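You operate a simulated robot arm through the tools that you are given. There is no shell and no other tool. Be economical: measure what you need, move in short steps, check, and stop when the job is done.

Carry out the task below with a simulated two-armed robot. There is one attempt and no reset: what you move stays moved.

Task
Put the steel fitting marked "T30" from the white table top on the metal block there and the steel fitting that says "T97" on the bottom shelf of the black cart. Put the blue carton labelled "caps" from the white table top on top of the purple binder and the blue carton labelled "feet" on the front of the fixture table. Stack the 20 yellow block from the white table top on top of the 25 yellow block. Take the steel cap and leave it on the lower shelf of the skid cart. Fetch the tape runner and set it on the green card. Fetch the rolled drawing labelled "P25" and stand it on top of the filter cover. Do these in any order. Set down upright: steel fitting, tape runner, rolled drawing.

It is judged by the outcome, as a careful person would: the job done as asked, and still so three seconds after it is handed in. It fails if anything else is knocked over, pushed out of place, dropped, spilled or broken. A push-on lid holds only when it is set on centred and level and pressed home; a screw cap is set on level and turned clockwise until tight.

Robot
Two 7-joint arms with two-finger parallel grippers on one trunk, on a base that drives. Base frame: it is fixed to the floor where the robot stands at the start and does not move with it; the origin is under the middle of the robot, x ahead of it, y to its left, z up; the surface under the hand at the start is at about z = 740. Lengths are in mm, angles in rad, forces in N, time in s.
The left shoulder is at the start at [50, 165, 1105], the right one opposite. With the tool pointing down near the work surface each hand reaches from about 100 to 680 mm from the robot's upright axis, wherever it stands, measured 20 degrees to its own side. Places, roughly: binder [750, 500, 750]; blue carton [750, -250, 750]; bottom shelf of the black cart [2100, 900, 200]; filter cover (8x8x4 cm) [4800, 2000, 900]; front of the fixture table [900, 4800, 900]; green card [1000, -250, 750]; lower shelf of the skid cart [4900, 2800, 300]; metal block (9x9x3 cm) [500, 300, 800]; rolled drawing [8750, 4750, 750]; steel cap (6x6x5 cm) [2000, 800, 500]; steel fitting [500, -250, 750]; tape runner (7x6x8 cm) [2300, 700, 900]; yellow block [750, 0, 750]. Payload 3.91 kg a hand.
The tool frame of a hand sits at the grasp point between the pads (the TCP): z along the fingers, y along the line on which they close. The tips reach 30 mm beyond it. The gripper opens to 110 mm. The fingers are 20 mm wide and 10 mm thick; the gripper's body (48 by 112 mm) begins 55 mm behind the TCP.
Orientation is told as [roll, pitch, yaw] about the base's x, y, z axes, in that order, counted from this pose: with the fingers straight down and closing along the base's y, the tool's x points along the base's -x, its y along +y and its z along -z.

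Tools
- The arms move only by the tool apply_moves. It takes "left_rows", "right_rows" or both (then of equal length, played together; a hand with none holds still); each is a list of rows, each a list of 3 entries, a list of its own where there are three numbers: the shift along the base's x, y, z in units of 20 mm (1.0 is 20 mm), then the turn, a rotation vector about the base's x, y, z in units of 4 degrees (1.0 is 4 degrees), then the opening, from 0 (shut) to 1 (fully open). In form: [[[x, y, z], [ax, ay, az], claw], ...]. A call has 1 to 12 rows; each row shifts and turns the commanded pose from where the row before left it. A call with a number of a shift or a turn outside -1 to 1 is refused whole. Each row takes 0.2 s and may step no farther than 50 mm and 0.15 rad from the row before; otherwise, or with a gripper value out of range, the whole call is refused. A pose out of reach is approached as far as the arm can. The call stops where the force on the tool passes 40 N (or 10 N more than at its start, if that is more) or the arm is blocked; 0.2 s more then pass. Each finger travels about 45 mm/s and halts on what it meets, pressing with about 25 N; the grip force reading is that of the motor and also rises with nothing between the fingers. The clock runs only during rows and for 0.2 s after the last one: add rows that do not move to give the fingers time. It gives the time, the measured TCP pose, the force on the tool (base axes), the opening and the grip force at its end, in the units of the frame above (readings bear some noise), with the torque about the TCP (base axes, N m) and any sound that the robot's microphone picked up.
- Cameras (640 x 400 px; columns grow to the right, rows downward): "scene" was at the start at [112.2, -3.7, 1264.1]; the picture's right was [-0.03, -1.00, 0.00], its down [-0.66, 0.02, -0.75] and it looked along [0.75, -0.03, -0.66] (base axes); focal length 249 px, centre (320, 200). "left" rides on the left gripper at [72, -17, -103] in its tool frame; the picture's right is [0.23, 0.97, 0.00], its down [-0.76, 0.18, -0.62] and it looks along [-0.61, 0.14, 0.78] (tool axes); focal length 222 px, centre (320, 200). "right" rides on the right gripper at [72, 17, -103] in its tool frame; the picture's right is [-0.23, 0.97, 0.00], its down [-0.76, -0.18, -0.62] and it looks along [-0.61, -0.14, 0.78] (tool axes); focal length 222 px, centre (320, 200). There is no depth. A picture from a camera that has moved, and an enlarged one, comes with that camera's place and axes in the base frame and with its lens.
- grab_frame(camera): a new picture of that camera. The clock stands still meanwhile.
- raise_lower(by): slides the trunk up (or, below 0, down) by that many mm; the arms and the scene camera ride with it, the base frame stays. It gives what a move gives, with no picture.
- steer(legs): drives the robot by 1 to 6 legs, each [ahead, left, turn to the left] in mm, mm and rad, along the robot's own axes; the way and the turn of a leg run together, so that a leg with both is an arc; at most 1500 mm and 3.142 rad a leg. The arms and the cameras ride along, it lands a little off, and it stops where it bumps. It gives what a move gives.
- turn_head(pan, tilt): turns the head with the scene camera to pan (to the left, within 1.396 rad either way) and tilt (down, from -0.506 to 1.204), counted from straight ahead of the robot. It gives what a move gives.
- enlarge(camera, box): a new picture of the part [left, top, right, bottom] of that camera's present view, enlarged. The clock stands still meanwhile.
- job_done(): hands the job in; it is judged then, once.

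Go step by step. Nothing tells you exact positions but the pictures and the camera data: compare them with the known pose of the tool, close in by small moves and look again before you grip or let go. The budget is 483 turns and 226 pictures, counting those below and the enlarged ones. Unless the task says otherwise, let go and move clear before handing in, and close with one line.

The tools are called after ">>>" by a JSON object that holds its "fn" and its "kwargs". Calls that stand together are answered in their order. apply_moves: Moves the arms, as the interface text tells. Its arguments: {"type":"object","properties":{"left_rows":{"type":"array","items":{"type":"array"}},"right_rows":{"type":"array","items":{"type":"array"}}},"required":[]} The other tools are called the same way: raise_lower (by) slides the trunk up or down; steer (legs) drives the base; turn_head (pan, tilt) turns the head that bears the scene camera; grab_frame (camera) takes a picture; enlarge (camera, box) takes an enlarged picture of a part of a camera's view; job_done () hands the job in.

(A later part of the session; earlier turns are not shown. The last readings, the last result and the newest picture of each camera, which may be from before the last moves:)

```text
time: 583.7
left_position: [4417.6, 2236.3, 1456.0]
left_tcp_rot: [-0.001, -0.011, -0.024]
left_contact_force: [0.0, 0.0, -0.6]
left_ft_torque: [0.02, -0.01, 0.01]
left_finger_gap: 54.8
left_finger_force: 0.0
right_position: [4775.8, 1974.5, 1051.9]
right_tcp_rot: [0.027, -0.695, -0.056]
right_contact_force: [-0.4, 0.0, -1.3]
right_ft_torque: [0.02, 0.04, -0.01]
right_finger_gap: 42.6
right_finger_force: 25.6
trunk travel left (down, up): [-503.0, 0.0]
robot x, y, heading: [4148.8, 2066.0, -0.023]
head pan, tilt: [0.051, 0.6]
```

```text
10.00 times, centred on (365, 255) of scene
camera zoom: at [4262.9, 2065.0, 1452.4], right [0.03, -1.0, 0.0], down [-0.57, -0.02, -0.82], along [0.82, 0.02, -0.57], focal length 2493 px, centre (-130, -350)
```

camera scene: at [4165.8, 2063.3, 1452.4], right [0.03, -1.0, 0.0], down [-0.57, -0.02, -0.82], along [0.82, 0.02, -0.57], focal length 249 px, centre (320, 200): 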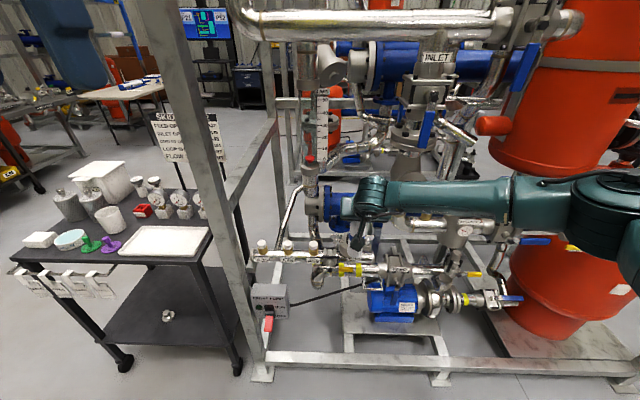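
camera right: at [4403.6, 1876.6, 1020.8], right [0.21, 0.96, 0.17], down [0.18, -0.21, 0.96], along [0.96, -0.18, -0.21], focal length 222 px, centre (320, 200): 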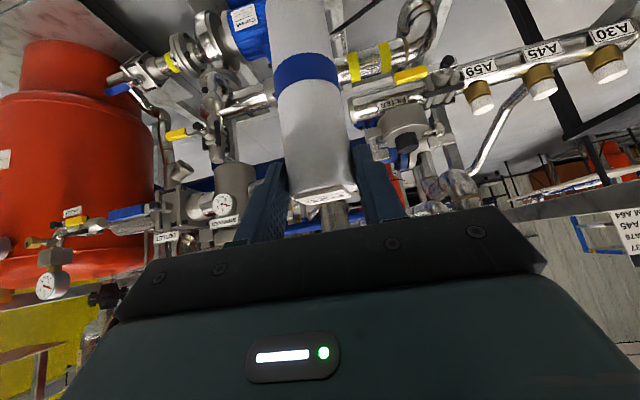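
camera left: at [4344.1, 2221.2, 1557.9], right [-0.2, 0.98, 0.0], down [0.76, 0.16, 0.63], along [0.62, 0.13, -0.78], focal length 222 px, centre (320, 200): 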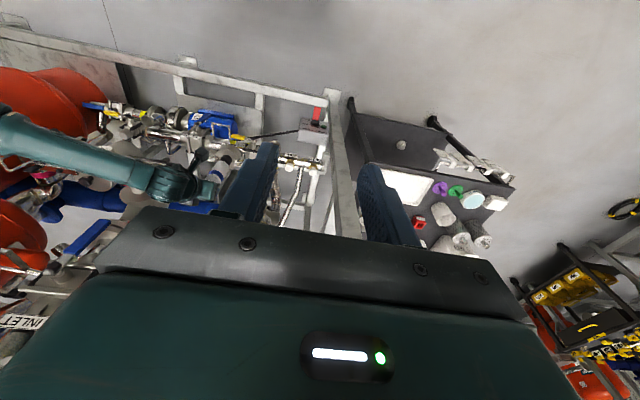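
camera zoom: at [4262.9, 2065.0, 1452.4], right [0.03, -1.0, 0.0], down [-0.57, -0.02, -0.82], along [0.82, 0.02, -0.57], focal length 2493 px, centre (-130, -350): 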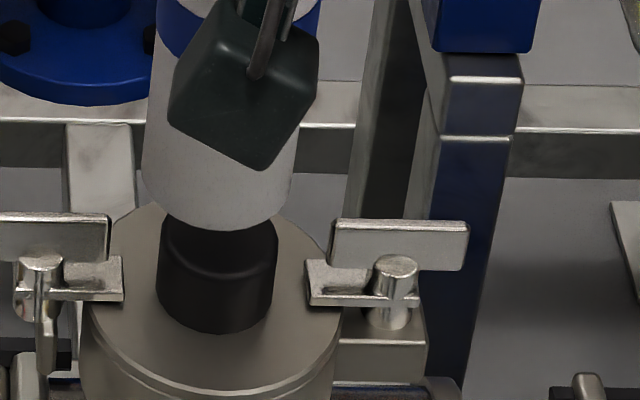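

The roll is nearly coaxial with the knob: about 4 mm too far forward and about 16 mm above. I'll correct and lower carefully.

>>> {"fn": "apply_moves", "kwargs": {"right_rows": [[[-0.2, 0, -0.2], [0, 0, 0], 0.2], [[0, 0, -0.2], [0, 0, 0], 0.2], [[0, 0, -0.1], [0, 0, 0], 0.2]]}}

>>> {"fn": "enlarge", "kwargs": {"camera": "scene", "box": [340, 235, 390, 275]}}

>>> {"fn": "enlarge", "kwargs": {"camera": "left", "box": [200, 140, 240, 170]}}

```text
time: 584.5
left_position: [4417.5, 2234.7, 1456.0]
left_tcp_rot: [-0.002, -0.012, -0.024]
left_contact_force: [0.2, -0.4, 0.0]
left_ft_torque: [0.01, 0.0, 0.0]
left_finger_gap: 54.8
left_finger_force: 0.0
right_position: [4770.8, 1975.7, 1042.0]
right_tcp_rot: [0.027, -0.698, -0.057]
right_contact_force: [-0.1, 0.1, -0.3]
right_ft_torque: [0.02, 0.01, 0.02]
right_finger_gap: 42.8
right_finger_force: 25.4
trunk travel left (down, up): [-503.0, 0.0]
robot x, y, heading: [4145.5, 2060.5, -0.024]
head pan, tilt: [0.051, 0.6]
```

```text
10.00 times, centred on (365, 255) of scene
camera zoom: at [4262.2, 2064.9, 1452.5], right [0.03, -1.0, 0.0], down [-0.56, -0.02, -0.83], along [0.82, 0.02, -0.56], focal length 2493 px, centre (-130, -350)
```

zoom: 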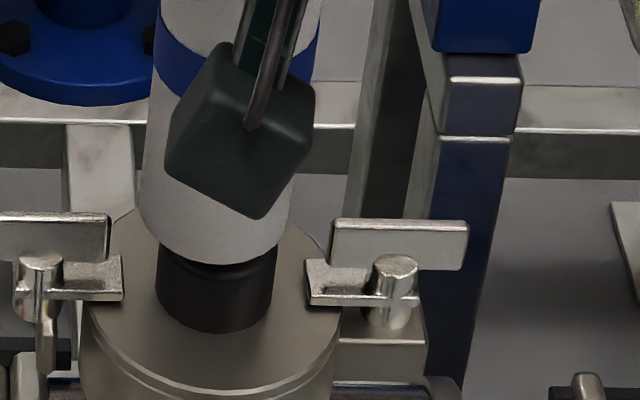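

```text
13.33 times, centred on (220, 155) of left
camera zoom: at [4343.3, 2221.1, 1558.0], right [-0.2, 0.98, 0.0], down [0.76, 0.16, 0.63], along [0.62, 0.13, -0.78], focal length 2962 px, centre (1653, 800)
```

zoom: 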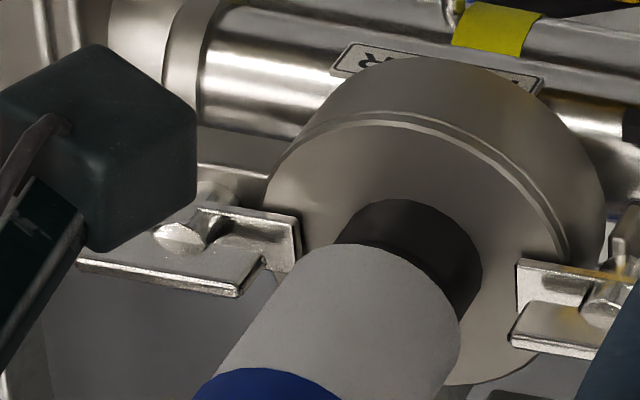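

Coaxial within a couple of millimetres, about 6 mm above. I'll lower the rest.

>>> {"fn": "apply_moves", "kwargs": {"right_rows": [[[0, 0, -0.1], [0, 0, 0], 0.2], [[0, 0, -0.1], [0, 0, 0], 0.2], [[0, 0, -0.1], [0, 0, 0], 0.2], [[0, 0, 0], [0, 0, 0], 0.2]]}}

>>> {"fn": "enlarge", "kwargs": {"camera": "scene", "box": [340, 235, 390, 275]}}

>>> {"fn": "enlarge", "kwargs": {"camera": "left", "box": [200, 140, 240, 170]}}

```text
time: 585.5
left_position: [4418.2, 2238.2, 1454.2]
left_tcp_rot: [-0.004, -0.012, -0.023]
left_contact_force: [0.2, -0.5, 0.2]
left_ft_torque: [0.0, 0.01, 0.02]
left_finger_gap: 55.0
left_finger_force: 0.0
right_position: [4770.1, 1974.9, 1034.9]
right_tcp_rot: [0.029, -0.695, -0.058]
right_contact_force: [-0.1, -0.2, -0.6]
right_ft_torque: [0.01, 0.04, 0.01]
right_finger_gap: 42.5
right_finger_force: 24.7
trunk travel left (down, up): [-503.0, 0.0]
robot x, y, heading: [4144.0, 2065.6, -0.023]
head pan, tilt: [0.051, 0.6]
```

```text
10.00 times, centred on (365, 255) of scene
camera zoom: at [4262.5, 2064.9, 1452.5], right [0.03, -1.0, 0.0], down [-0.56, -0.02, -0.83], along [0.82, 0.02, -0.57], focal length 2493 px, centre (-130, -350)
```

zoom: 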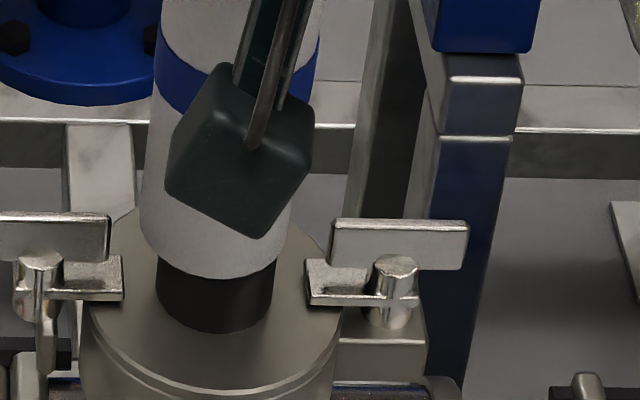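

```text
13.33 times, centred on (220, 155) of left
camera zoom: at [4343.6, 2221.1, 1558.0], right [-0.2, 0.98, 0.0], down [0.76, 0.16, 0.63], along [0.62, 0.13, -0.78], focal length 2962 px, centre (1653, 800)
```

zoom: 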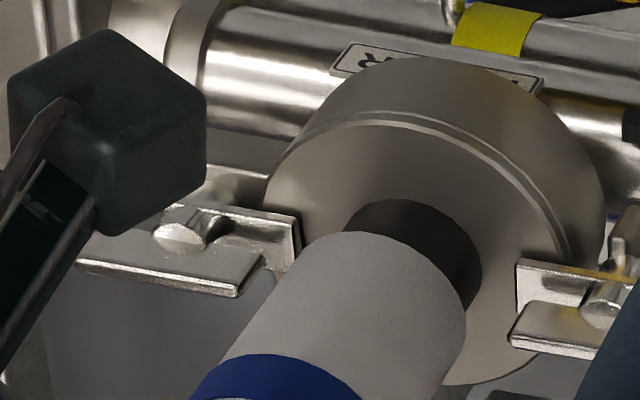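

>>> {"fn": "apply_moves", "kwargs": {"right_rows": [[[0, 0, -0.08], [0, 0, 0], 0.2], [[0, 0, 0], [0, 0, 0], 0.2], [[0, 0, -0.08], [0, 0, 0], 0.2], [[0, 0, 0], [0, 0, 0], 0.2]]}}

>>> {"fn": "enlarge", "kwargs": {"camera": "scene", "box": [340, 235, 390, 275]}}

```text
time: 586.5
left_position: [4416.0, 2237.3, 1454.1]
left_tcp_rot: [-0.001, -0.013, -0.025]
left_contact_force: [0.0, 0.6, -0.2]
left_ft_torque: [-0.02, -0.03, 0.0]
left_finger_gap: 55.3
left_finger_force: 0.1
right_position: [4771.5, 1974.8, 1033.3]
right_tcp_rot: [0.027, -0.697, -0.056]
right_contact_force: [0.5, -1.0, -0.8]
right_ft_torque: [0.01, -0.01, 0.01]
right_finger_gap: 42.5
right_finger_force: 25.0
trunk travel left (down, up): [-503.0, 0.0]
robot x, y, heading: [4146.4, 2066.7, -0.021]
head pan, tilt: [0.051, 0.6]
```

```text
10.00 times, centred on (365, 255) of scene
camera zoom: at [4262.5, 2064.9, 1452.5], right [0.03, -1.0, 0.0], down [-0.56, -0.02, -0.83], along [0.82, 0.02, -0.57], focal length 2493 px, centre (-130, -350)
```

zoom: 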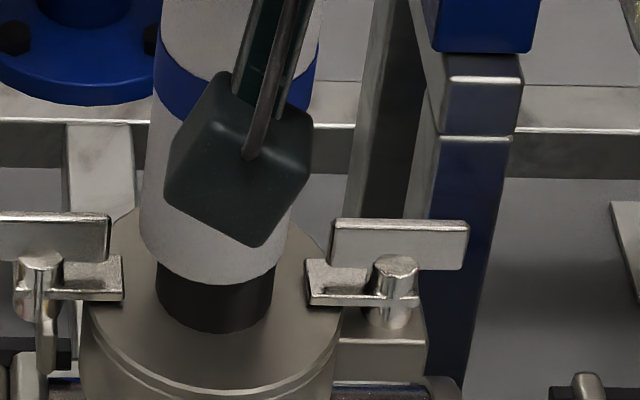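

>>> {"fn": "apply_moves", "kwargs": {"right_rows": [[[0, 0, -0.1], [0, 0, 0], 0.2], [[0, 0, 0], [0, 0, 0], 0.2]]}}

>>> {"fn": "apply_moves", "kwargs": {"right_rows": [[[0, 0, -0.1], [0, 0, 0], 0.2], [[0, 0, 0], [0, 0, 0], 0.2]]}}

>>> {"fn": "enlarge", "kwargs": {"camera": "scene", "box": [340, 235, 390, 275]}}

>>> {"fn": "enlarge", "kwargs": {"camera": "left", "box": [200, 140, 240, 170]}}

```text
time: 587.1
left_position: [4417.6, 2237.2, 1454.4]
left_tcp_rot: [-0.002, -0.013, -0.026]
left_contact_force: [-0.5, -1.1, 0.3]
left_ft_torque: [-0.01, -0.02, 0.0]
left_finger_gap: 54.9
left_finger_force: 0.0
right_position: [4772.4, 1974.9, 1031.3]
right_tcp_rot: [0.027, -0.696, -0.057]
right_contact_force: [0.2, -0.1, -0.9]
right_ft_torque: [0.02, 0.02, 0.01]
right_finger_gap: 42.6
right_finger_force: 25.0
trunk travel left (down, up): [-503.0, 0.0]
robot x, y, heading: [4147.4, 2068.2, -0.022]
head pan, tilt: [0.051, 0.6]
```

```text
time: 587.7
left_position: [4418.6, 2236.5, 1456.0]
left_tcp_rot: [-0.003, -0.012, -0.024]
left_contact_force: [0.3, -0.5, -0.1]
left_ft_torque: [0.0, 0.04, 0.01]
left_finger_gap: 55.0
left_finger_force: 0.1
right_position: [4771.1, 1975.8, 1029.4]
right_tcp_rot: [0.027, -0.695, -0.058]
right_contact_force: [0.6, 0.0, -0.7]
right_ft_torque: [0.02, 0.03, -0.05]
right_finger_gap: 42.3
right_finger_force: 25.1
trunk travel left (down, up): [-503.0, 0.0]
robot x, y, heading: [4144.9, 2062.3, -0.025]
head pan, tilt: [0.051, 0.6]
```

```text
10.00 times, centred on (365, 255) of scene
camera zoom: at [4262.5, 2064.9, 1452.5], right [0.03, -1.0, 0.0], down [-0.56, -0.02, -0.83], along [0.82, 0.02, -0.57], focal length 2493 px, centre (-130, -350)
```

zoom: 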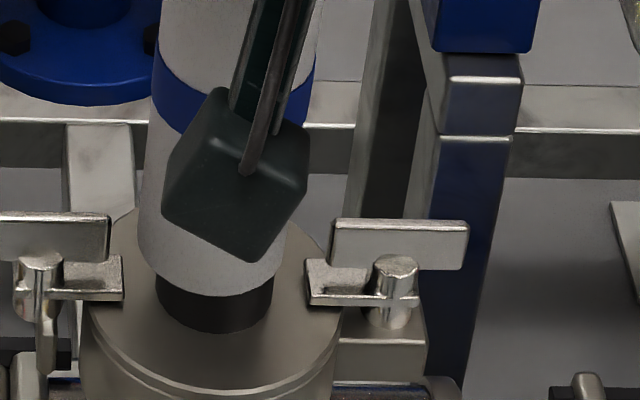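

```text
13.33 times, centred on (220, 155) of left
camera zoom: at [4343.6, 2221.1, 1558.0], right [-0.2, 0.98, 0.0], down [0.76, 0.16, 0.63], along [0.62, 0.13, -0.78], focal length 2962 px, centre (1653, 800)
```

zoom: 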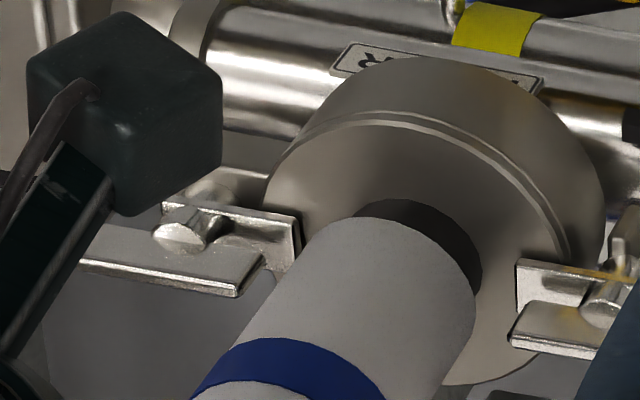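

>>> {"fn": "apply_moves", "kwargs": {"right_rows": [[[0, 0, -0.1], [0, 0, 0], 0.2], [[0, 0, 0], [0, 0, 0], 0.2]]}}

>>> {"fn": "apply_moves", "kwargs": {"right_rows": [[[0, 0, -0.1], [0, 0, 0], 0.2], [[0, 0, 0], [0, 0, 0], 0.2]]}}

>>> {"fn": "enlarge", "kwargs": {"camera": "scene", "box": [340, 235, 390, 275]}}

```text
time: 588.3
left_position: [4418.2, 2236.8, 1456.1]
left_tcp_rot: [-0.002, -0.012, -0.023]
left_contact_force: [-1.3, -0.3, -0.7]
left_ft_torque: [-0.03, 0.01, 0.0]
left_finger_gap: 54.9
left_finger_force: 0.1
right_position: [4772.2, 1974.5, 1027.4]
right_tcp_rot: [0.029, -0.695, -0.057]
right_contact_force: [0.0, -0.1, -1.0]
right_ft_torque: [-0.01, 0.05, -0.02]
right_finger_gap: 42.4
right_finger_force: 25.1
trunk travel left (down, up): [-503.0, 0.0]
robot x, y, heading: [4143.2, 2061.6, -0.027]
head pan, tilt: [0.051, 0.6]
```

```text
time: 588.9
left_position: [4417.7, 2236.4, 1455.8]
left_tcp_rot: [-0.002, -0.011, -0.024]
left_contact_force: [0.7, 0.2, 0.7]
left_ft_torque: [-0.02, 0.01, 0.01]
left_finger_gap: 55.0
left_finger_force: 0.0
right_position: [4772.6, 1975.6, 1026.8]
right_tcp_rot: [0.027, -0.698, -0.058]
right_contact_force: [0.3, -0.3, 3.9]
right_ft_torque: [-0.1, -0.12, -0.02]
right_finger_gap: 42.3
right_finger_force: 25.0
trunk travel left (down, up): [-503.0, 0.0]
robot x, y, heading: [4143.3, 2064.2, -0.022]
head pan, tilt: [0.051, 0.6]
```

```text
10.00 times, centred on (365, 255) of scene
camera zoom: at [4262.0, 2065.0, 1452.6], right [0.03, -1.0, 0.0], down [-0.56, -0.02, -0.83], along [0.82, 0.02, -0.56], focal length 2493 px, centre (-130, -350)
```

zoom: 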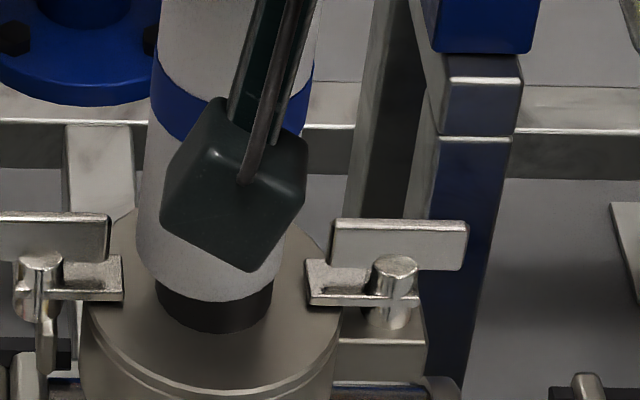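

Contact is sensed (about 5 N). I'll press 1 mm more for a clearer torque reading and look from the left.

>>> {"fn": "apply_moves", "kwargs": {"right_rows": [[[0, 0, -0.05], [0, 0, 0], 0.2], [[0, 0, 0], [0, 0, 0], 0.2], [[0, 0, 0], [0, 0, 0], 0.2]]}}

>>> {"fn": "enlarge", "kwargs": {"camera": "left", "box": [200, 140, 240, 170]}}

```text
time: 589.7
left_position: [4415.8, 2236.5, 1455.3]
left_tcp_rot: [-0.001, -0.013, -0.025]
left_contact_force: [0.5, -0.4, 0.0]
left_ft_torque: [0.01, 0.03, 0.03]
left_finger_gap: 55.0
left_finger_force: 0.2
right_position: [4771.6, 1975.1, 1026.3]
right_tcp_rot: [0.031, -0.698, -0.056]
right_contact_force: [0.8, -0.1, 8.8]
right_ft_torque: [-0.19, -0.38, 0.01]
right_finger_gap: 42.4
right_finger_force: 25.0
trunk travel left (down, up): [-503.0, 0.0]
robot x, y, heading: [4146.1, 2065.3, -0.024]
head pan, tilt: [0.051, 0.6]
```

```text
13.33 times, centred on (220, 155) of left
camera zoom: at [4342.4, 2221.3, 1558.2], right [-0.2, 0.98, 0.0], down [0.76, 0.16, 0.63], along [0.62, 0.13, -0.77], focal length 2962 px, centre (1653, 800)
```

zoom: 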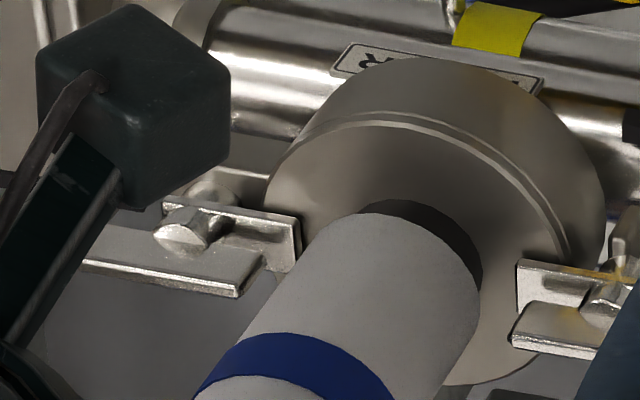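

All cues agree that the knob centre is about 6 mm farther ahead and 2 mm to the right of the roll. I'll lift slightly, correct and lower again.

>>> {"fn": "apply_moves", "kwargs": {"right_rows": [[[0, 0, 0.2], [0, 0, 0], 0.2], [[0, 0, 0.1], [0, 0, 0], 0.2], [[0.3, -0.1, 0], [0, 0, 0], 0.2], [[0, 0, -0.1], [0, 0, 0], 0.2], [[0, 0, -0.05], [0, 0, 0], 0.2], [[0, 0, 0], [0, 0, 0], 0.2]]}}

>>> {"fn": "apply_moves", "kwargs": {"right_rows": [[[0, 0, -0.1], [0, 0, 0], 0.2], [[0, 0, 0], [0, 0, 0], 0.2]]}}

>>> {"fn": "enlarge", "kwargs": {"camera": "scene", "box": [340, 235, 390, 275]}}

>>> {"fn": "enlarge", "kwargs": {"camera": "left", "box": [200, 140, 240, 170]}}

```text
time: 591.1
left_position: [4417.5, 2236.9, 1454.6]
left_tcp_rot: [-0.001, -0.013, -0.024]
left_contact_force: [0.2, 0.2, 0.8]
left_ft_torque: [0.0, 0.02, 0.0]
left_finger_gap: 55.2
left_finger_force: 0.1
right_position: [4776.2, 1972.8, 1027.2]
right_tcp_rot: [0.029, -0.696, -0.056]
right_contact_force: [0.4, -0.3, -1.1]
right_ft_torque: [-0.02, 0.06, 0.01]
right_finger_gap: 42.4
right_finger_force: 25.2
trunk travel left (down, up): [-503.0, 0.0]
robot x, y, heading: [4148.5, 2062.1, -0.018]
head pan, tilt: [0.051, 0.6]
```

```text
time: 591.7
left_position: [4417.2, 2236.3, 1455.7]
left_tcp_rot: [-0.001, -0.012, -0.027]
left_contact_force: [0.1, 0.1, -0.1]
left_ft_torque: [-0.04, 0.01, -0.02]
left_finger_gap: 55.1
left_finger_force: 0.1
right_position: [4776.4, 1973.8, 1025.9]
right_tcp_rot: [0.029, -0.698, -0.058]
right_contact_force: [-0.1, 0.4, 5.3]
right_ft_torque: [-0.07, -0.09, -0.01]
right_finger_gap: 42.7
right_finger_force: 24.2
trunk travel left (down, up): [-503.0, 0.0]
robot x, y, heading: [4147.4, 2061.2, -0.024]
head pan, tilt: [0.051, 0.6]
```

```text
10.00 times, centred on (365, 255) of scene
camera zoom: at [4261.7, 2065.0, 1452.6], right [0.03, -1.0, 0.0], down [-0.56, -0.02, -0.83], along [0.83, 0.02, -0.56], focal length 2493 px, centre (-130, -350)
```

zoom: 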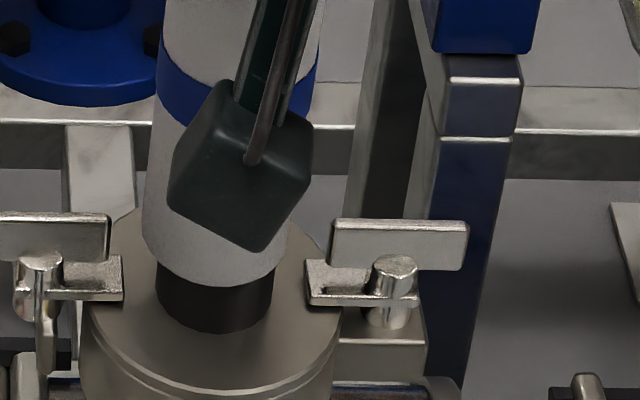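

```text
13.33 times, centred on (220, 155) of left
camera zoom: at [4342.7, 2221.2, 1558.2], right [-0.2, 0.98, 0.0], down [0.76, 0.16, 0.63], along [0.62, 0.13, -0.77], focal length 2962 px, centre (1653, 800)
```

zoom: 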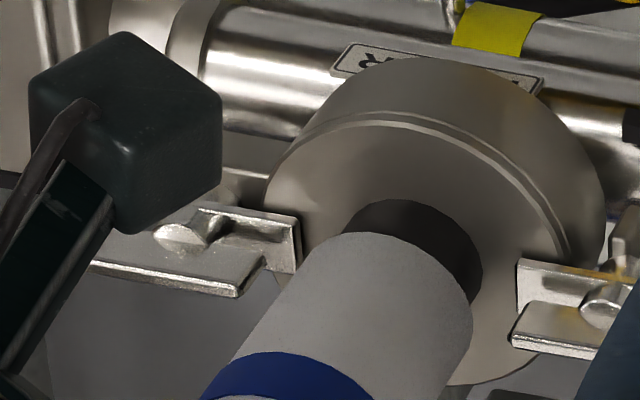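

Well centred now, in light contact. I'll ease off 1 mm and open slowly.

>>> {"fn": "apply_moves", "kwargs": {"right_rows": [[[0, 0, 0.03], [0, 0, 0], 0.2], [[0, 0, 0], [0, 0, 0], 0.42], [[0, 0, 0], [0, 0, 0], 0.46], [[0, 0, 0], [0, 0, 0], 0.52], [[0, 0, 0], [0, 0, 0], 0.6], [[0, 0, 0], [0, 0, 0], 0.75], [[0, 0, 0], [0, 0, 0], 0.9], [[0, 0, 0], [0, 0, 0], 1], [[0, 0, 0], [0, 0, 0], 1]]}}

>>> {"fn": "grab_frame", "kwargs": {"camera": "right"}}

>>> {"fn": "enlarge", "kwargs": {"camera": "scene", "box": [320, 195, 420, 285]}}

```text
time: 593.7
left_position: [4417.9, 2236.9, 1454.9]
left_tcp_rot: [-0.002, -0.011, -0.024]
left_contact_force: [-0.2, -0.3, 0.7]
left_ft_torque: [0.0, -0.05, 0.01]
left_finger_gap: 55.2
left_finger_force: 0.0
right_position: [4775.6, 1973.8, 1025.4]
right_tcp_rot: [0.027, -0.696, -0.056]
right_contact_force: [-0.2, -0.4, 0.7]
right_ft_torque: [-0.04, 0.01, -0.01]
right_finger_gap: 110.1
right_finger_force: 0.1
trunk travel left (down, up): [-503.0, 0.0]
robot x, y, heading: [4145.9, 2063.4, -0.024]
head pan, tilt: [0.051, 0.6]
```

```text
61 pictures are left
camera right: at [4655.7, 1995.1, 1058.8], right [0.21, 0.96, 0.17], down [0.18, -0.21, 0.96], along [0.96, -0.17, -0.21], focal length 222 px, centre (320, 200)
```

right: 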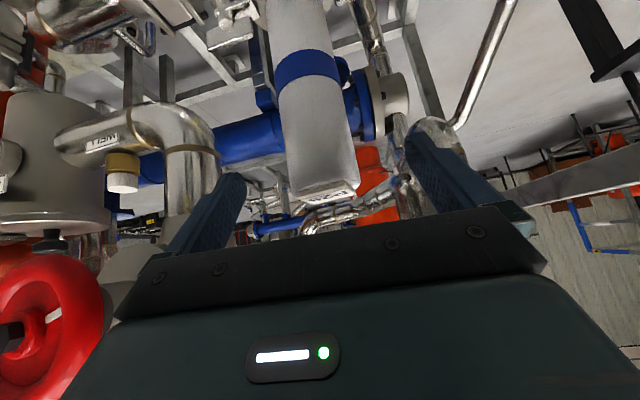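

```text
4.44 times, centred on (370, 240) of scene
camera zoom: at [4262.3, 2064.9, 1452.5], right [0.03, -1.0, 0.0], down [-0.56, -0.02, -0.83], along [0.82, 0.02, -0.56], focal length 1108 px, centre (98, 22)
```

zoom: 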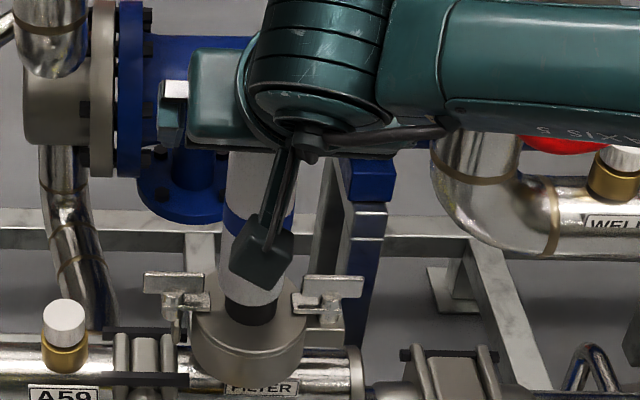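

The roll stands on the cover. I'll back straight out.

>>> {"fn": "steer", "kwargs": {"legs": [[-250, 0, 0]]}}

>>> {"fn": "enlarge", "kwargs": {"camera": "scene", "box": [260, 130, 400, 240]}}

```text
time: 595.5
left_position: [4165.1, 2243.0, 1454.9]
left_tcp_rot: [-0.003, -0.011, -0.023]
left_contact_force: [-0.3, 0.1, 1.2]
left_ft_torque: [0.02, 0.02, 0.02]
left_finger_gap: 54.8
left_finger_force: 0.1
right_position: [4524.4, 1980.7, 1026.5]
right_tcp_rot: [0.026, -0.696, -0.056]
right_contact_force: [0.1, 0.2, 0.0]
right_ft_torque: [-0.03, -0.01, 0.01]
right_finger_gap: 110.1
right_finger_force: 0.1
trunk travel left (down, up): [-503.0, 0.0]
robot x, y, heading: [3894.0, 2073.8, -0.024]
head pan, tilt: [0.051, 0.6]
```

```text
3.64 times, centred on (330, 185) of scene
camera zoom: at [4010.1, 2070.8, 1452.5], right [0.03, -1.0, 0.0], down [-0.56, -0.02, -0.83], along [0.82, 0.02, -0.56], focal length 907 px, centre (284, 254)
```

zoom: 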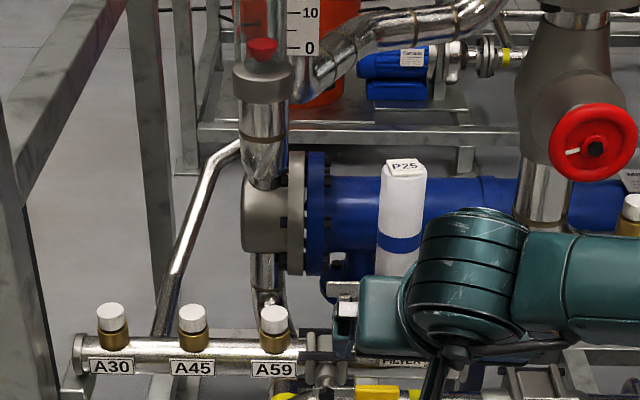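

P25 stands upright on the filter cover. The last item is the FEET carton. I'll drive back around to the front of the white table.

>>> {"fn": "steer", "kwargs": {"legs": [[-150, 0, 0], [0, 0, -1.547], [1500, 0, 0], [1500, 0, 0], [200, 0, 0]]}}

>>> {"fn": "steer", "kwargs": {"legs": [[0, -1500, 0], [0, -1500, 0], [0, -850, 0], [0, 0, 1.57]]}}

```text
time: 615.8
left_position: [3968.8, -1377.1, 1454.4]
left_tcp_rot: [-0.003, -0.01, -1.567]
left_contact_force: [0.5, -0.1, 0.1]
left_ft_torque: [-0.01, 0.01, -0.01]
left_finger_gap: 55.1
left_finger_force: 0.1
right_position: [3714.3, -1743.5, 1025.4]
right_tcp_rot: [0.028, -0.695, -1.597]
right_contact_force: [-0.1, 0.0, -0.6]
right_ft_torque: [-0.03, 0.0, 0.0]
right_finger_gap: 109.8
right_finger_force: 0.1
trunk travel left (down, up): [-503.0, 0.0]
robot x, y, heading: [3789.6, -1110.1, -1.564]
head pan, tilt: [0.051, 0.6]
```

```text
time: 653.5
left_position: [175.3, -926.8, 1454.5]
left_tcp_rot: [-0.001, -0.011, -0.027]
left_contact_force: [0.0, -0.9, 0.5]
left_ft_torque: [0.01, 0.0, -0.02]
left_finger_gap: 55.0
left_finger_force: 0.1
right_position: [534.3, -1191.0, 1027.3]
right_tcp_rot: [0.028, -0.698, -0.057]
right_contact_force: [-0.6, -0.4, 0.3]
right_ft_torque: [-0.01, 0.0, 0.01]
right_finger_gap: 110.0
right_finger_force: 0.1
trunk travel left (down, up): [-503.0, 0.0]
robot x, y, heading: [-92.0, -1098.8, -0.025]
head pan, tilt: [0.051, 0.6]
```

I'll bring the right hand back to vertical here in free space and lower the trunk.

>>> {"fn": "apply_moves", "kwargs": {"right_rows": [[[-0.6, 0, 0], [-0.16, 1, 0], 1], [[-0.6, 0, 0], [-0.16, 1, 0], 1], [[-0.6, 0, 0], [-0.1, 1, 0], 1], [[-0.6, 0, 0], [0, 1, 0], 1], [[-0.6, 0, 0], [0, 1, 0], 1], [[-0.6, 0, 0], [0, 1, 0], 1], [[-0.6, 0, 0], [0, 1, 0], 1], [[-0.6, 0, 0], [0, 1, 0], 1], [[-0.6, 0, 0], [0, 1, 0], 1], [[-0.6, 0, 0], [0, 1, 0], 1]]}}

>>> {"fn": "raise_lower", "kwargs": {"by": -120}}

>>> {"fn": "steer", "kwargs": {"legs": [[0, 900, 0], [180, 0, 0]]}}

>>> {"fn": "turn_head", "kwargs": {"pan": -0.1, "tilt": 0.8}}

>>> {"fn": "grab_frame", "kwargs": {"camera": "scene"}}

```text
time: 655.7
left_position: [174.9, -926.7, 1455.3]
left_tcp_rot: [-0.002, -0.012, -0.027]
left_contact_force: [0.6, -0.3, 0.1]
left_ft_torque: [0.02, -0.01, -0.01]
left_finger_gap: 54.8
left_finger_force: 0.1
right_position: [414.2, -1192.9, 1024.5]
right_tcp_rot: [-0.033, 0.003, -0.027]
right_contact_force: [0.3, -0.4, -0.3]
right_ft_torque: [0.03, 0.02, 0.02]
right_finger_gap: 110.0
right_finger_force: 0.0
trunk travel left (down, up): [-503.0, 0.0]
robot x, y, heading: [-98.2, -1102.8, -0.023]
head pan, tilt: [0.051, 0.6]
```

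```text
time: 657.2
left_position: [175.4, -927.8, 1335.0]
left_tcp_rot: [-0.003, -0.013, -0.025]
left_contact_force: [-0.1, -0.1, 1.2]
left_ft_torque: [0.01, 0.03, -0.01]
left_finger_gap: 54.8
left_finger_force: 0.0
right_position: [415.1, -1191.8, 905.9]
right_tcp_rot: [-0.033, 0.002, -0.029]
right_contact_force: [0.5, 0.2, 0.3]
right_ft_torque: [0.01, -0.01, -0.02]
right_finger_gap: 110.0
right_finger_force: 0.1
trunk travel left (down, up): [-383.0, 120.0]
robot x, y, heading: [-98.4, -1096.2, -0.021]
head pan, tilt: [0.051, 0.6]
```

```text
time: 666.5
left_position: [369.6, -36.7, 1334.6]
left_tcp_rot: [-0.002, -0.011, -0.012]
left_contact_force: [0.3, -0.2, -0.8]
left_ft_torque: [0.01, 0.02, 0.02]
left_finger_gap: 54.9
left_finger_force: 0.1
right_position: [610.8, -299.5, 905.0]
right_tcp_rot: [-0.033, 0.002, -0.013]
right_contact_force: [0.6, -0.5, -0.5]
right_ft_torque: [0.02, 0.05, -0.03]
right_finger_gap: 109.8
right_finger_force: 0.0
trunk travel left (down, up): [-383.0, 120.0]
robot x, y, heading: [95.8, -214.6, -0.01]
head pan, tilt: [0.051, 0.6]
```

```text
time: 667.2
left_position: [367.4, -37.0, 1335.4]
left_tcp_rot: [0.0, -0.012, -0.011]
left_contact_force: [0.2, 0.7, -0.1]
left_ft_torque: [-0.01, 0.0, -0.02]
left_finger_gap: 55.1
left_finger_force: 0.0
right_position: [609.6, -298.4, 906.0]
right_tcp_rot: [-0.033, 0.001, -0.014]
right_contact_force: [0.5, -0.5, 0.5]
right_ft_torque: [-0.01, 0.01, -0.05]
right_finger_gap: 110.2
right_finger_force: 0.0
trunk travel left (down, up): [-383.0, 120.0]
robot x, y, heading: [95.6, -210.7, -0.012]
head pan, tilt: [-0.099, 0.799]
```

```text
58 pictures are left
camera scene: at [206.3, -223.2, 1315.7], right [-0.11, -0.99, 0.0], down [-0.71, 0.08, -0.7], along [0.69, -0.08, -0.72], focal length 249 px, centre (320, 200)
```

scene: 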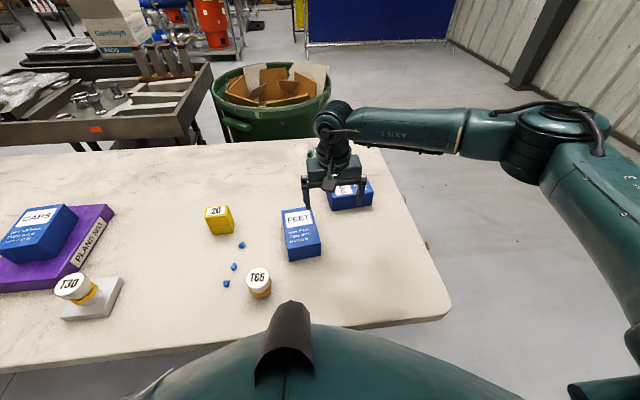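

The table is undisturbed. I'll hover over FEET and correct the hand's roll and yaw.

>>> {"fn": "apply_moves", "kwargs": {"right_rows": [[[0.2, 0.8, 0], [0.47, 0, 0.5], 1], [[0.2, 0.8, 0], [0, 0, 0.5], 1], [[0.2, 0.8, -0.3], [0, 0, 0.5], 1], [[0, 0.8, -0.5], [0, 0, 0], 1], [[0, 0.9, -0.5], [0, 0, 0], 1], [[0, 0, 0], [0, 0, 0], 1]]}}

>>> {"fn": "grab_frame", "kwargs": {"camera": "right"}}

```text
time: 668.6
left_position: [367.5, -37.4, 1334.7]
left_tcp_rot: [-0.003, -0.013, -0.014]
left_contact_force: [0.6, -0.1, 0.3]
left_ft_torque: [-0.01, 0.0, -0.02]
left_finger_gap: 55.1
left_finger_force: 0.1
right_position: [625.0, -216.2, 878.5]
right_tcp_rot: [0.002, -0.001, 0.091]
right_contact_force: [-0.1, 0.0, -0.2]
right_ft_torque: [0.0, 0.01, -0.01]
right_finger_gap: 109.9
right_finger_force: 0.1
trunk travel left (down, up): [-383.0, 120.0]
robot x, y, heading: [98.6, -216.0, -0.008]
head pan, tilt: [-0.099, 0.799]
```

```text
57 pictures are left
camera right: at [551.1, -205.7, 982.0], right [0.14, 0.99, 0.0], down [0.77, -0.11, 0.62], along [0.62, -0.09, -0.78], focal length 222 px, centre (320, 200)
```

right: 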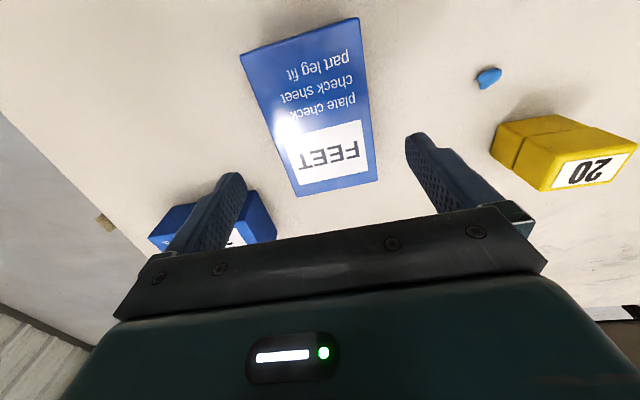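

Aligned (centre (622,-216), yaw 0.105). I'll descend and grip.

>>> {"fn": "apply_moves", "kwargs": {"right_rows": [[[-0.15, 0, -1], [0, 0, 0.2], 1], [[0, 0, -1], [0, 0, 0], 1], [[0, 0, -1], [0, 0, 0], 1], [[0, 0, -1], [0, 0, 0], 1], [[0, 0, -1], [0, 0, 0], 1], [[0, 0, 0], [0, 0, 0], 0.5], [[0, 0, 0], [0, 0, 0], 0.5], [[0, 0, 0], [0, 0, 0], 0.5], [[0, 0, 0], [0, 0, 0], 0.5]]}}

```text
time: 670.6
left_position: [367.9, -37.7, 1335.6]
left_tcp_rot: [-0.001, -0.013, -0.011]
left_contact_force: [0.1, 0.0, 0.1]
left_ft_torque: [0.03, 0.02, 0.0]
left_finger_gap: 55.2
left_finger_force: 0.0
right_position: [619.2, -217.8, 778.9]
right_tcp_rot: [0.001, 0.0, 0.105]
right_contact_force: [0.7, 0.0, -0.4]
right_ft_torque: [0.08, -0.1, 0.04]
right_finger_gap: 84.7
right_finger_force: 24.5
trunk travel left (down, up): [-383.0, 120.0]
robot x, y, heading: [101.7, -214.5, -0.013]
head pan, tilt: [-0.099, 0.799]
```

FEET is gripped. I'll lift, back off, turn toward +y and look along the way to the fixture table.

>>> {"fn": "apply_moves", "kwargs": {"right_rows": [[[0, 0, 1], [0, 0, 0], 0.5], [[0, 0, 1], [0, 0, 0], 0.5], [[0, 0, 1], [0, 0, 0], 0.5], [[0, 0, 1], [0, 0, 0], 0.5], [[0, 0, 1], [0, 0, 0], 0.5], [[0, 0, 1], [0, 0, 0], 0.5], [[0, 0, 1], [0, 0, 0], 0.5], [[0, 0, 1], [0, 0, 0], 0.5], [[0, 0, 0], [0, 0, 0], 0.5]]}}

>>> {"fn": "steer", "kwargs": {"legs": [[-400, 0, 0], [0, 0, 1.58]]}}

>>> {"fn": "turn_head", "kwargs": {"pan": 0, "tilt": 0.35}}

>>> {"fn": "grab_frame", "kwargs": {"camera": "scene"}}

```text
time: 672.6
left_position: [368.0, -36.3, 1334.4]
left_tcp_rot: [-0.003, -0.013, -0.013]
left_contact_force: [-0.7, -0.2, -0.7]
left_ft_torque: [0.0, 0.0, 0.01]
left_finger_gap: 54.9
left_finger_force: 0.0
right_position: [619.0, -216.0, 940.4]
right_tcp_rot: [-0.001, 0.001, 0.106]
right_contact_force: [0.2, 1.3, -2.6]
right_ft_torque: [-0.02, 0.01, 0.01]
right_finger_gap: 84.9
right_finger_force: 24.6
trunk travel left (down, up): [-383.0, 120.0]
robot x, y, heading: [98.4, -210.8, -0.007]
head pan, tilt: [-0.099, 0.799]
```

```text
time: 678.9
left_position: [-478.1, 60.2, 1333.8]
left_tcp_rot: [-0.001, -0.013, 1.559]
left_contact_force: [0.6, -0.3, 0.4]
left_ft_torque: [0.04, 0.03, 0.02]
left_finger_gap: 54.8
left_finger_force: 0.1
right_position: [-299.8, 311.9, 939.6]
right_tcp_rot: [0.0, 0.002, 1.677]
right_contact_force: [0.1, 0.6, -3.0]
right_ft_torque: [0.01, -0.01, 0.01]
right_finger_gap: 84.9
right_finger_force: 24.8
trunk travel left (down, up): [-383.0, 120.0]
robot x, y, heading: [-301.9, -207.6, 1.567]
head pan, tilt: [-0.099, 0.799]
```

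```text
time: 679.8
left_position: [-479.2, 61.1, 1333.9]
left_tcp_rot: [-0.002, -0.012, 1.56]
left_contact_force: [-0.1, 0.7, -0.1]
left_ft_torque: [0.0, -0.02, 0.0]
left_finger_gap: 55.2
left_finger_force: 0.2
right_position: [-299.1, 311.4, 939.9]
right_tcp_rot: [0.0, 0.002, 1.677]
right_contact_force: [0.7, -0.5, -2.0]
right_ft_torque: [0.0, 0.01, -0.01]
right_finger_gap: 84.8
right_finger_force: 24.8
trunk travel left (down, up): [-383.0, 120.0]
robot x, y, heading: [-302.7, -209.8, 1.56]
head pan, tilt: [0.0, 0.351]
```

```text
56 pictures are left
camera scene: at [-302.2, -87.0, 1355.1], right [1.0, -0.01, 0.0], down [0.0, -0.34, -0.94], along [0.01, 0.94, -0.34], focal length 249 px, centre (320, 200)
```

scene: 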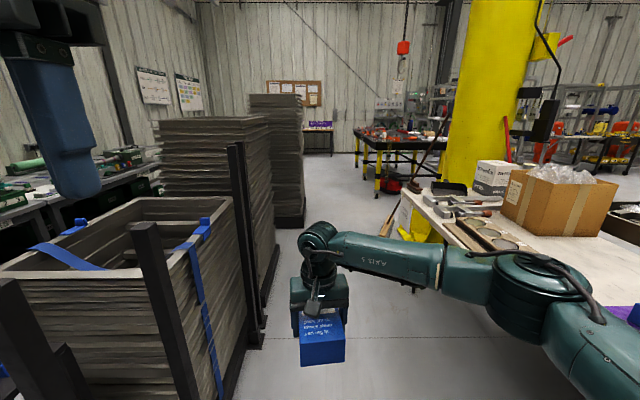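

The lane is clear. I'll drive ahead toward the fixture table.

>>> {"fn": "steer", "kwargs": {"legs": [[1500, 0, 0], [1500, 0, 0], [600, 0, 0]]}}

>>> {"fn": "turn_head", "kwargs": {"pan": -0.6, "tilt": 0.4}}

>>> {"fn": "grab_frame", "kwargs": {"camera": "scene"}}

```text
time: 691.9
left_position: [-451.1, 2610.4, 1336.1]
left_tcp_rot: [0.002, -0.001, 1.564]
left_contact_force: [0.4, -2.1, 1.6]
left_ft_torque: [0.19, 0.03, 0.11]
left_finger_gap: 54.7
left_finger_force: 0.2
right_position: [-270.5, 2866.3, 938.4]
right_tcp_rot: [-0.002, 0.003, 1.664]
right_contact_force: [-0.1, -0.1, -1.6]
right_ft_torque: [0.01, 0.01, 0.01]
right_finger_gap: 84.9
right_finger_force: 24.9
trunk travel left (down, up): [-383.0, 120.0]
robot x, y, heading: [-279.5, 2346.1, 1.553]
head pan, tilt: [0.0, 0.351]
stopped in leg 2: the force on the tool passed its limit at 132 N (the readings are from after the stop); the commanded pose is now the measured one
```

```text
time: 692.9
left_position: [-450.8, 2610.0, 1335.0]
left_tcp_rot: [0.002, 0.0, 1.563]
left_contact_force: [-0.2, -3.1, 1.9]
left_ft_torque: [0.26, 0.05, 0.23]
left_finger_gap: 55.0
left_finger_force: 0.1
right_position: [-269.0, 2866.6, 939.3]
right_tcp_rot: [0.0, 0.001, 1.665]
right_contact_force: [0.8, -1.1, -2.1]
right_ft_torque: [-0.02, 0.03, -0.01]
right_finger_gap: 84.9
right_finger_force: 25.2
trunk travel left (down, up): [-383.0, 120.0]
robot x, y, heading: [-279.8, 2347.2, 1.549]
head pan, tilt: [-0.6, 0.4]
```

```text
55 pictures are left
camera scene: at [-225.0, 2449.6, 1350.8], right [0.81, -0.58, 0.0], down [-0.23, -0.32, -0.92], along [0.53, 0.75, -0.39], focal length 249 px, centre (320, 200)
```

scene: 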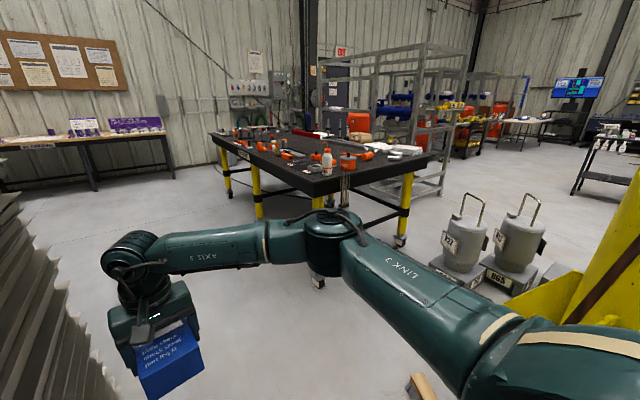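

The left hand touched a stack. I'll back off a little and inspect it.

>>> {"fn": "steer", "kwargs": {"legs": [[-120, 0, 0]]}}

>>> {"fn": "turn_head", "kwargs": {"pan": 0.5, "tilt": 0.4}}

>>> {"fn": "grab_frame", "kwargs": {"camera": "scene"}}

```text
time: 694.1
left_position: [-454.5, 2493.3, 1335.1]
left_tcp_rot: [0.002, -0.002, 1.567]
left_contact_force: [-0.4, 0.5, 0.4]
left_ft_torque: [0.05, -0.04, 0.04]
left_finger_gap: 55.0
left_finger_force: 0.1
right_position: [-272.4, 2749.8, 938.1]
right_tcp_rot: [-0.002, 0.001, 1.667]
right_contact_force: [-1.1, -0.2, -2.3]
right_ft_torque: [0.01, -0.01, 0.02]
right_finger_gap: 84.9
right_finger_force: 24.8
trunk travel left (down, up): [-383.0, 120.0]
robot x, y, heading: [-280.3, 2231.2, 1.549]
head pan, tilt: [-0.6, 0.4]
```

```text
time: 695.5
left_position: [-453.5, 2493.4, 1335.2]
left_tcp_rot: [0.003, 0.0, 1.566]
left_contact_force: [-0.7, 0.4, 0.0]
left_ft_torque: [-0.04, -0.02, 0.02]
left_finger_gap: 55.0
left_finger_force: 0.0
right_position: [-273.4, 2750.4, 938.7]
right_tcp_rot: [-0.001, 0.001, 1.667]
right_contact_force: [0.3, -0.9, -2.0]
right_ft_torque: [0.0, -0.01, 0.01]
right_finger_gap: 85.3
right_finger_force: 25.2
trunk travel left (down, up): [-383.0, 120.0]
robot x, y, heading: [-281.2, 2227.4, 1.559]
head pan, tilt: [0.499, 0.4]
```

```text
54 pictures are left
camera scene: at [-323.9, 2339.7, 1350.7], right [0.89, 0.46, 0.0], down [0.18, -0.35, -0.92], along [-0.43, 0.82, -0.39], focal length 249 px, centre (320, 200)
```

scene: 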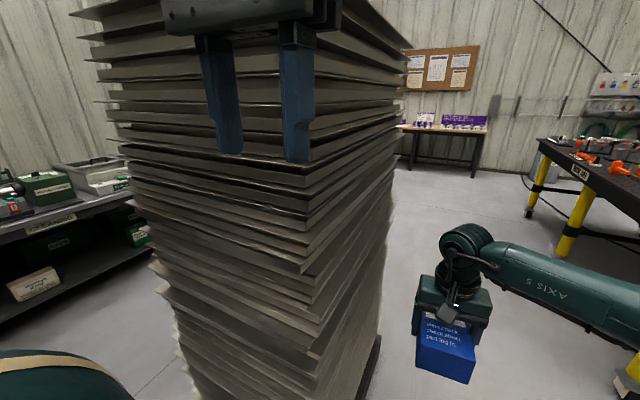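

The stack is heavy and unmoved; its edge is at x≈-400. I'll check the clearance on the right before shifting right.

>>> {"fn": "turn_head", "kwargs": {"pan": -0.5, "tilt": 0.7}}

>>> {"fn": "grab_frame", "kwargs": {"camera": "scene"}}

```text
time: 696.7
left_position: [-454.6, 2494.3, 1335.5]
left_tcp_rot: [0.002, -0.001, 1.566]
left_contact_force: [-0.3, 0.0, -0.1]
left_ft_torque: [-0.01, -0.01, -0.01]
left_finger_gap: 54.9
left_finger_force: 0.0
right_position: [-270.9, 2751.0, 938.8]
right_tcp_rot: [-0.001, 0.001, 1.667]
right_contact_force: [-0.2, -0.7, -2.4]
right_ft_torque: [0.04, -0.02, 0.0]
right_finger_gap: 84.7
right_finger_force: 24.9
trunk travel left (down, up): [-383.0, 120.0]
robot x, y, heading: [-280.0, 2230.2, 1.553]
head pan, tilt: [-0.499, 0.7]
```

```text
53 pictures are left
camera scene: at [-239.1, 2331.4, 1323.8], right [0.87, -0.49, 0.0], down [-0.32, -0.56, -0.76], along [0.38, 0.67, -0.64], focal length 249 px, centre (320, 200)
```

scene: 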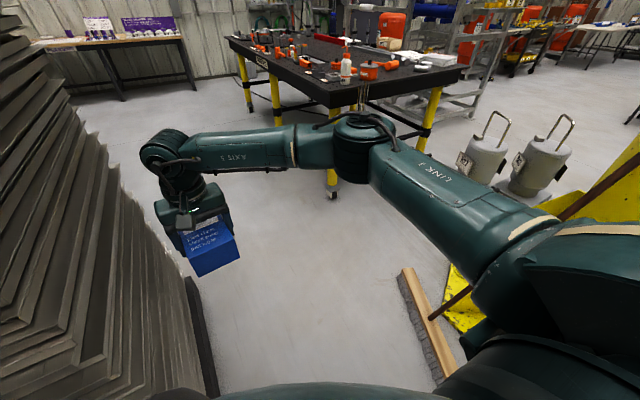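

The broom is at (410..670, 2380..2870) and the stack at x<-400. I'll shift right to x≈65 and go ahead between them.

>>> {"fn": "steer", "kwargs": {"legs": [[0, -345, 0], [600, 0, 0]]}}

>>> {"fn": "turn_head", "kwargs": {"pan": -0.4, "tilt": 0.5}}

>>> {"fn": "grab_frame", "kwargs": {"camera": "scene"}}

```text
time: 700.9
left_position: [-107.2, 2506.2, 1334.7]
left_tcp_rot: [0.001, 0.001, 1.561]
left_contact_force: [-0.2, 0.2, -0.9]
left_ft_torque: [-0.04, -0.02, 0.03]
left_finger_gap: 54.9
left_finger_force: 0.1
right_position: [76.4, 2761.6, 936.7]
right_tcp_rot: [0.0, 0.006, 1.664]
right_contact_force: [0.0, 0.3, -2.2]
right_ft_torque: [0.01, -0.03, -0.03]
right_finger_gap: 85.0
right_finger_force: 24.8
trunk travel left (down, up): [-383.0, 120.0]
robot x, y, heading: [68.0, 2239.0, 1.546]
head pan, tilt: [-0.499, 0.7]
stopped in leg 2: the robot was blocked; the commanded pose is now the measured one
```

```text
time: 701.6
left_position: [-106.0, 2505.1, 1336.0]
left_tcp_rot: [0.0, -0.002, 1.562]
left_contact_force: [0.8, 0.6, -0.6]
left_ft_torque: [-0.01, -0.02, -0.01]
left_finger_gap: 55.0
left_finger_force: 0.3
right_position: [76.6, 2761.0, 938.0]
right_tcp_rot: [-0.001, 0.005, 1.663]
right_contact_force: [-0.5, -0.4, -2.8]
right_ft_torque: [0.03, -0.01, 0.0]
right_finger_gap: 84.8
right_finger_force: 25.2
trunk travel left (down, up): [-383.0, 120.0]
robot x, y, heading: [67.4, 2241.2, 1.551]
head pan, tilt: [-0.4, 0.499]
```

```text
52 pictures are left
camera scene: at [103.2, 2351.9, 1341.5], right [0.91, -0.41, 0.0], down [-0.2, -0.44, -0.88], along [0.36, 0.8, -0.48], focal length 249 px, centre (320, 200)
```

scene: 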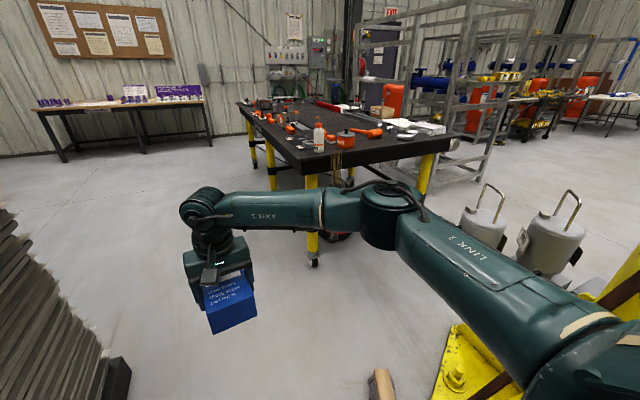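

Blocked by the broom end, most likely. I'll shift slightly left, and check my left elbow against the stack.

>>> {"fn": "steer", "kwargs": {"legs": [[-40, 0, 0], [0, 75, 0]]}}

>>> {"fn": "turn_head", "kwargs": {"pan": 1.0, "tilt": 0.5}}

>>> {"fn": "grab_frame", "kwargs": {"camera": "scene"}}

>>> {"fn": "turn_head", "kwargs": {"pan": -1.1, "tilt": 1.1}}

>>> {"fn": "grab_frame", "kwargs": {"camera": "scene"}}

```text
time: 703.4
left_position: [-181.3, 2466.8, 1336.4]
left_tcp_rot: [0.002, 0.001, 1.563]
left_contact_force: [0.6, 0.3, 0.0]
left_ft_torque: [0.03, 0.01, -0.01]
left_finger_gap: 55.0
left_finger_force: 0.1
right_position: [1.3, 2722.7, 938.7]
right_tcp_rot: [-0.001, 0.004, 1.663]
right_contact_force: [-0.2, 0.3, -1.7]
right_ft_torque: [0.02, 0.01, 0.02]
right_finger_gap: 85.0
right_finger_force: 24.8
trunk travel left (down, up): [-383.0, 120.0]
robot x, y, heading: [-9.3, 2206.4, 1.551]
head pan, tilt: [-0.4, 0.499]
```

```text
time: 705.0
left_position: [-181.1, 2466.8, 1335.0]
left_tcp_rot: [0.001, 0.0, 1.562]
left_contact_force: [-0.5, -0.2, 0.0]
left_ft_torque: [0.01, -0.01, -0.03]
left_finger_gap: 55.2
left_finger_force: 0.0
right_position: [1.6, 2722.3, 938.3]
right_tcp_rot: [-0.003, 0.005, 1.663]
right_contact_force: [-0.2, -0.5, -2.3]
right_ft_torque: [-0.01, 0.01, 0.0]
right_finger_gap: 84.8
right_finger_force: 25.1
trunk travel left (down, up): [-383.0, 120.0]
robot x, y, heading: [-6.4, 2204.5, 1.552]
head pan, tilt: [1.0, 0.499]
```

```text
51 pictures are left
camera scene: at [-84.0, 2281.4, 1341.5], right [0.56, 0.83, 0.0], down [0.4, -0.27, -0.88], along [-0.73, 0.49, -0.48], focal length 249 px, centre (320, 200)
```

scene: 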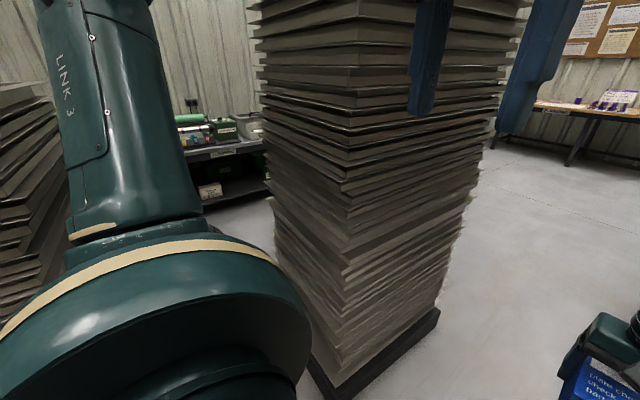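

```text
time: 707.0
left_position: [-179.7, 2467.2, 1336.4]
left_tcp_rot: [0.002, -0.001, 1.562]
left_contact_force: [0.0, -0.1, 0.2]
left_ft_torque: [0.01, -0.04, -0.02]
left_finger_gap: 55.3
left_finger_force: 0.1
right_position: [0.9, 2723.6, 938.8]
right_tcp_rot: [-0.001, 0.002, 1.663]
right_contact_force: [-0.3, 0.1, -2.8]
right_ft_torque: [-0.02, 0.03, 0.01]
right_finger_gap: 84.7
right_finger_force: 25.6
trunk travel left (down, up): [-383.0, 120.0]
robot x, y, heading: [-5.1, 2200.4, 1.551]
head pan, tilt: [-1.1, 1.1]
```

```text
50 pictures are left
camera scene: at [48.3, 2258.2, 1293.9], right [0.44, -0.9, 0.0], down [-0.8, -0.39, -0.45], along [0.41, 0.2, -0.89], focal length 249 px, centre (320, 200)
```

scene: 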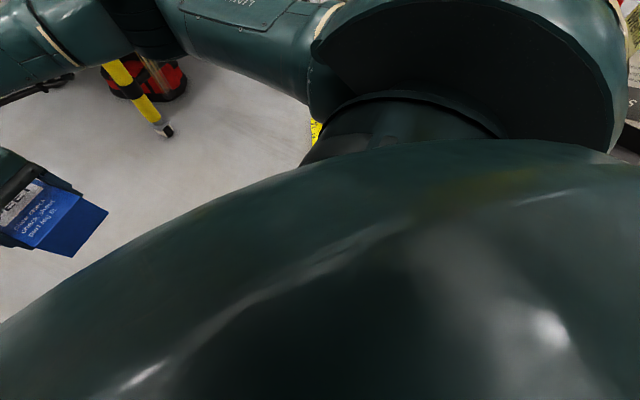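

The left elbow is what would catch the stack. I'll back up a bit, turn around, and drive backward past the stack so the compact right arm is on that side.

>>> {"fn": "steer", "kwargs": {"legs": [[-160, 0, 0], [0, 0, 3.141]]}}

>>> {"fn": "steer", "kwargs": {"legs": [[-1500, 0, 0], [-450, 0, 0]]}}

```text
time: 715.7
left_position: [155.9, 1773.6, 1335.6]
left_tcp_rot: [0.002, -0.002, -1.603]
left_contact_force: [-0.2, 0.3, 0.2]
left_ft_torque: [0.0, 0.0, 0.0]
left_finger_gap: 55.0
left_finger_force: 0.1
right_position: [-32.1, 1521.1, 938.6]
right_tcp_rot: [-0.002, 0.002, -1.499]
right_contact_force: [0.3, 0.4, -1.5]
right_ft_torque: [-0.01, -0.01, 0.05]
right_finger_gap: 84.7
right_finger_force: 25.7
trunk travel left (down, up): [-383.0, 120.0]
robot x, y, heading: [-12.1, 2040.2, -1.612]
head pan, tilt: [-1.1, 1.1]
```

```text
time: 725.4
left_position: [222.3, 3718.4, 1336.9]
left_tcp_rot: [0.002, -0.002, -1.581]
left_contact_force: [0.3, 0.3, 0.0]
left_ft_torque: [-0.02, -0.01, -0.01]
left_finger_gap: 55.0
left_finger_force: 0.0
right_position: [37.8, 3462.5, 938.6]
right_tcp_rot: [-0.001, 0.003, -1.48]
right_contact_force: [0.0, 0.4, -3.0]
right_ft_torque: [-0.01, 0.02, -0.03]
right_finger_gap: 84.9
right_finger_force: 25.3
trunk travel left (down, up): [-383.0, 120.0]
robot x, y, heading: [47.2, 3984.9, -1.598]
head pan, tilt: [-1.1, 1.1]
```

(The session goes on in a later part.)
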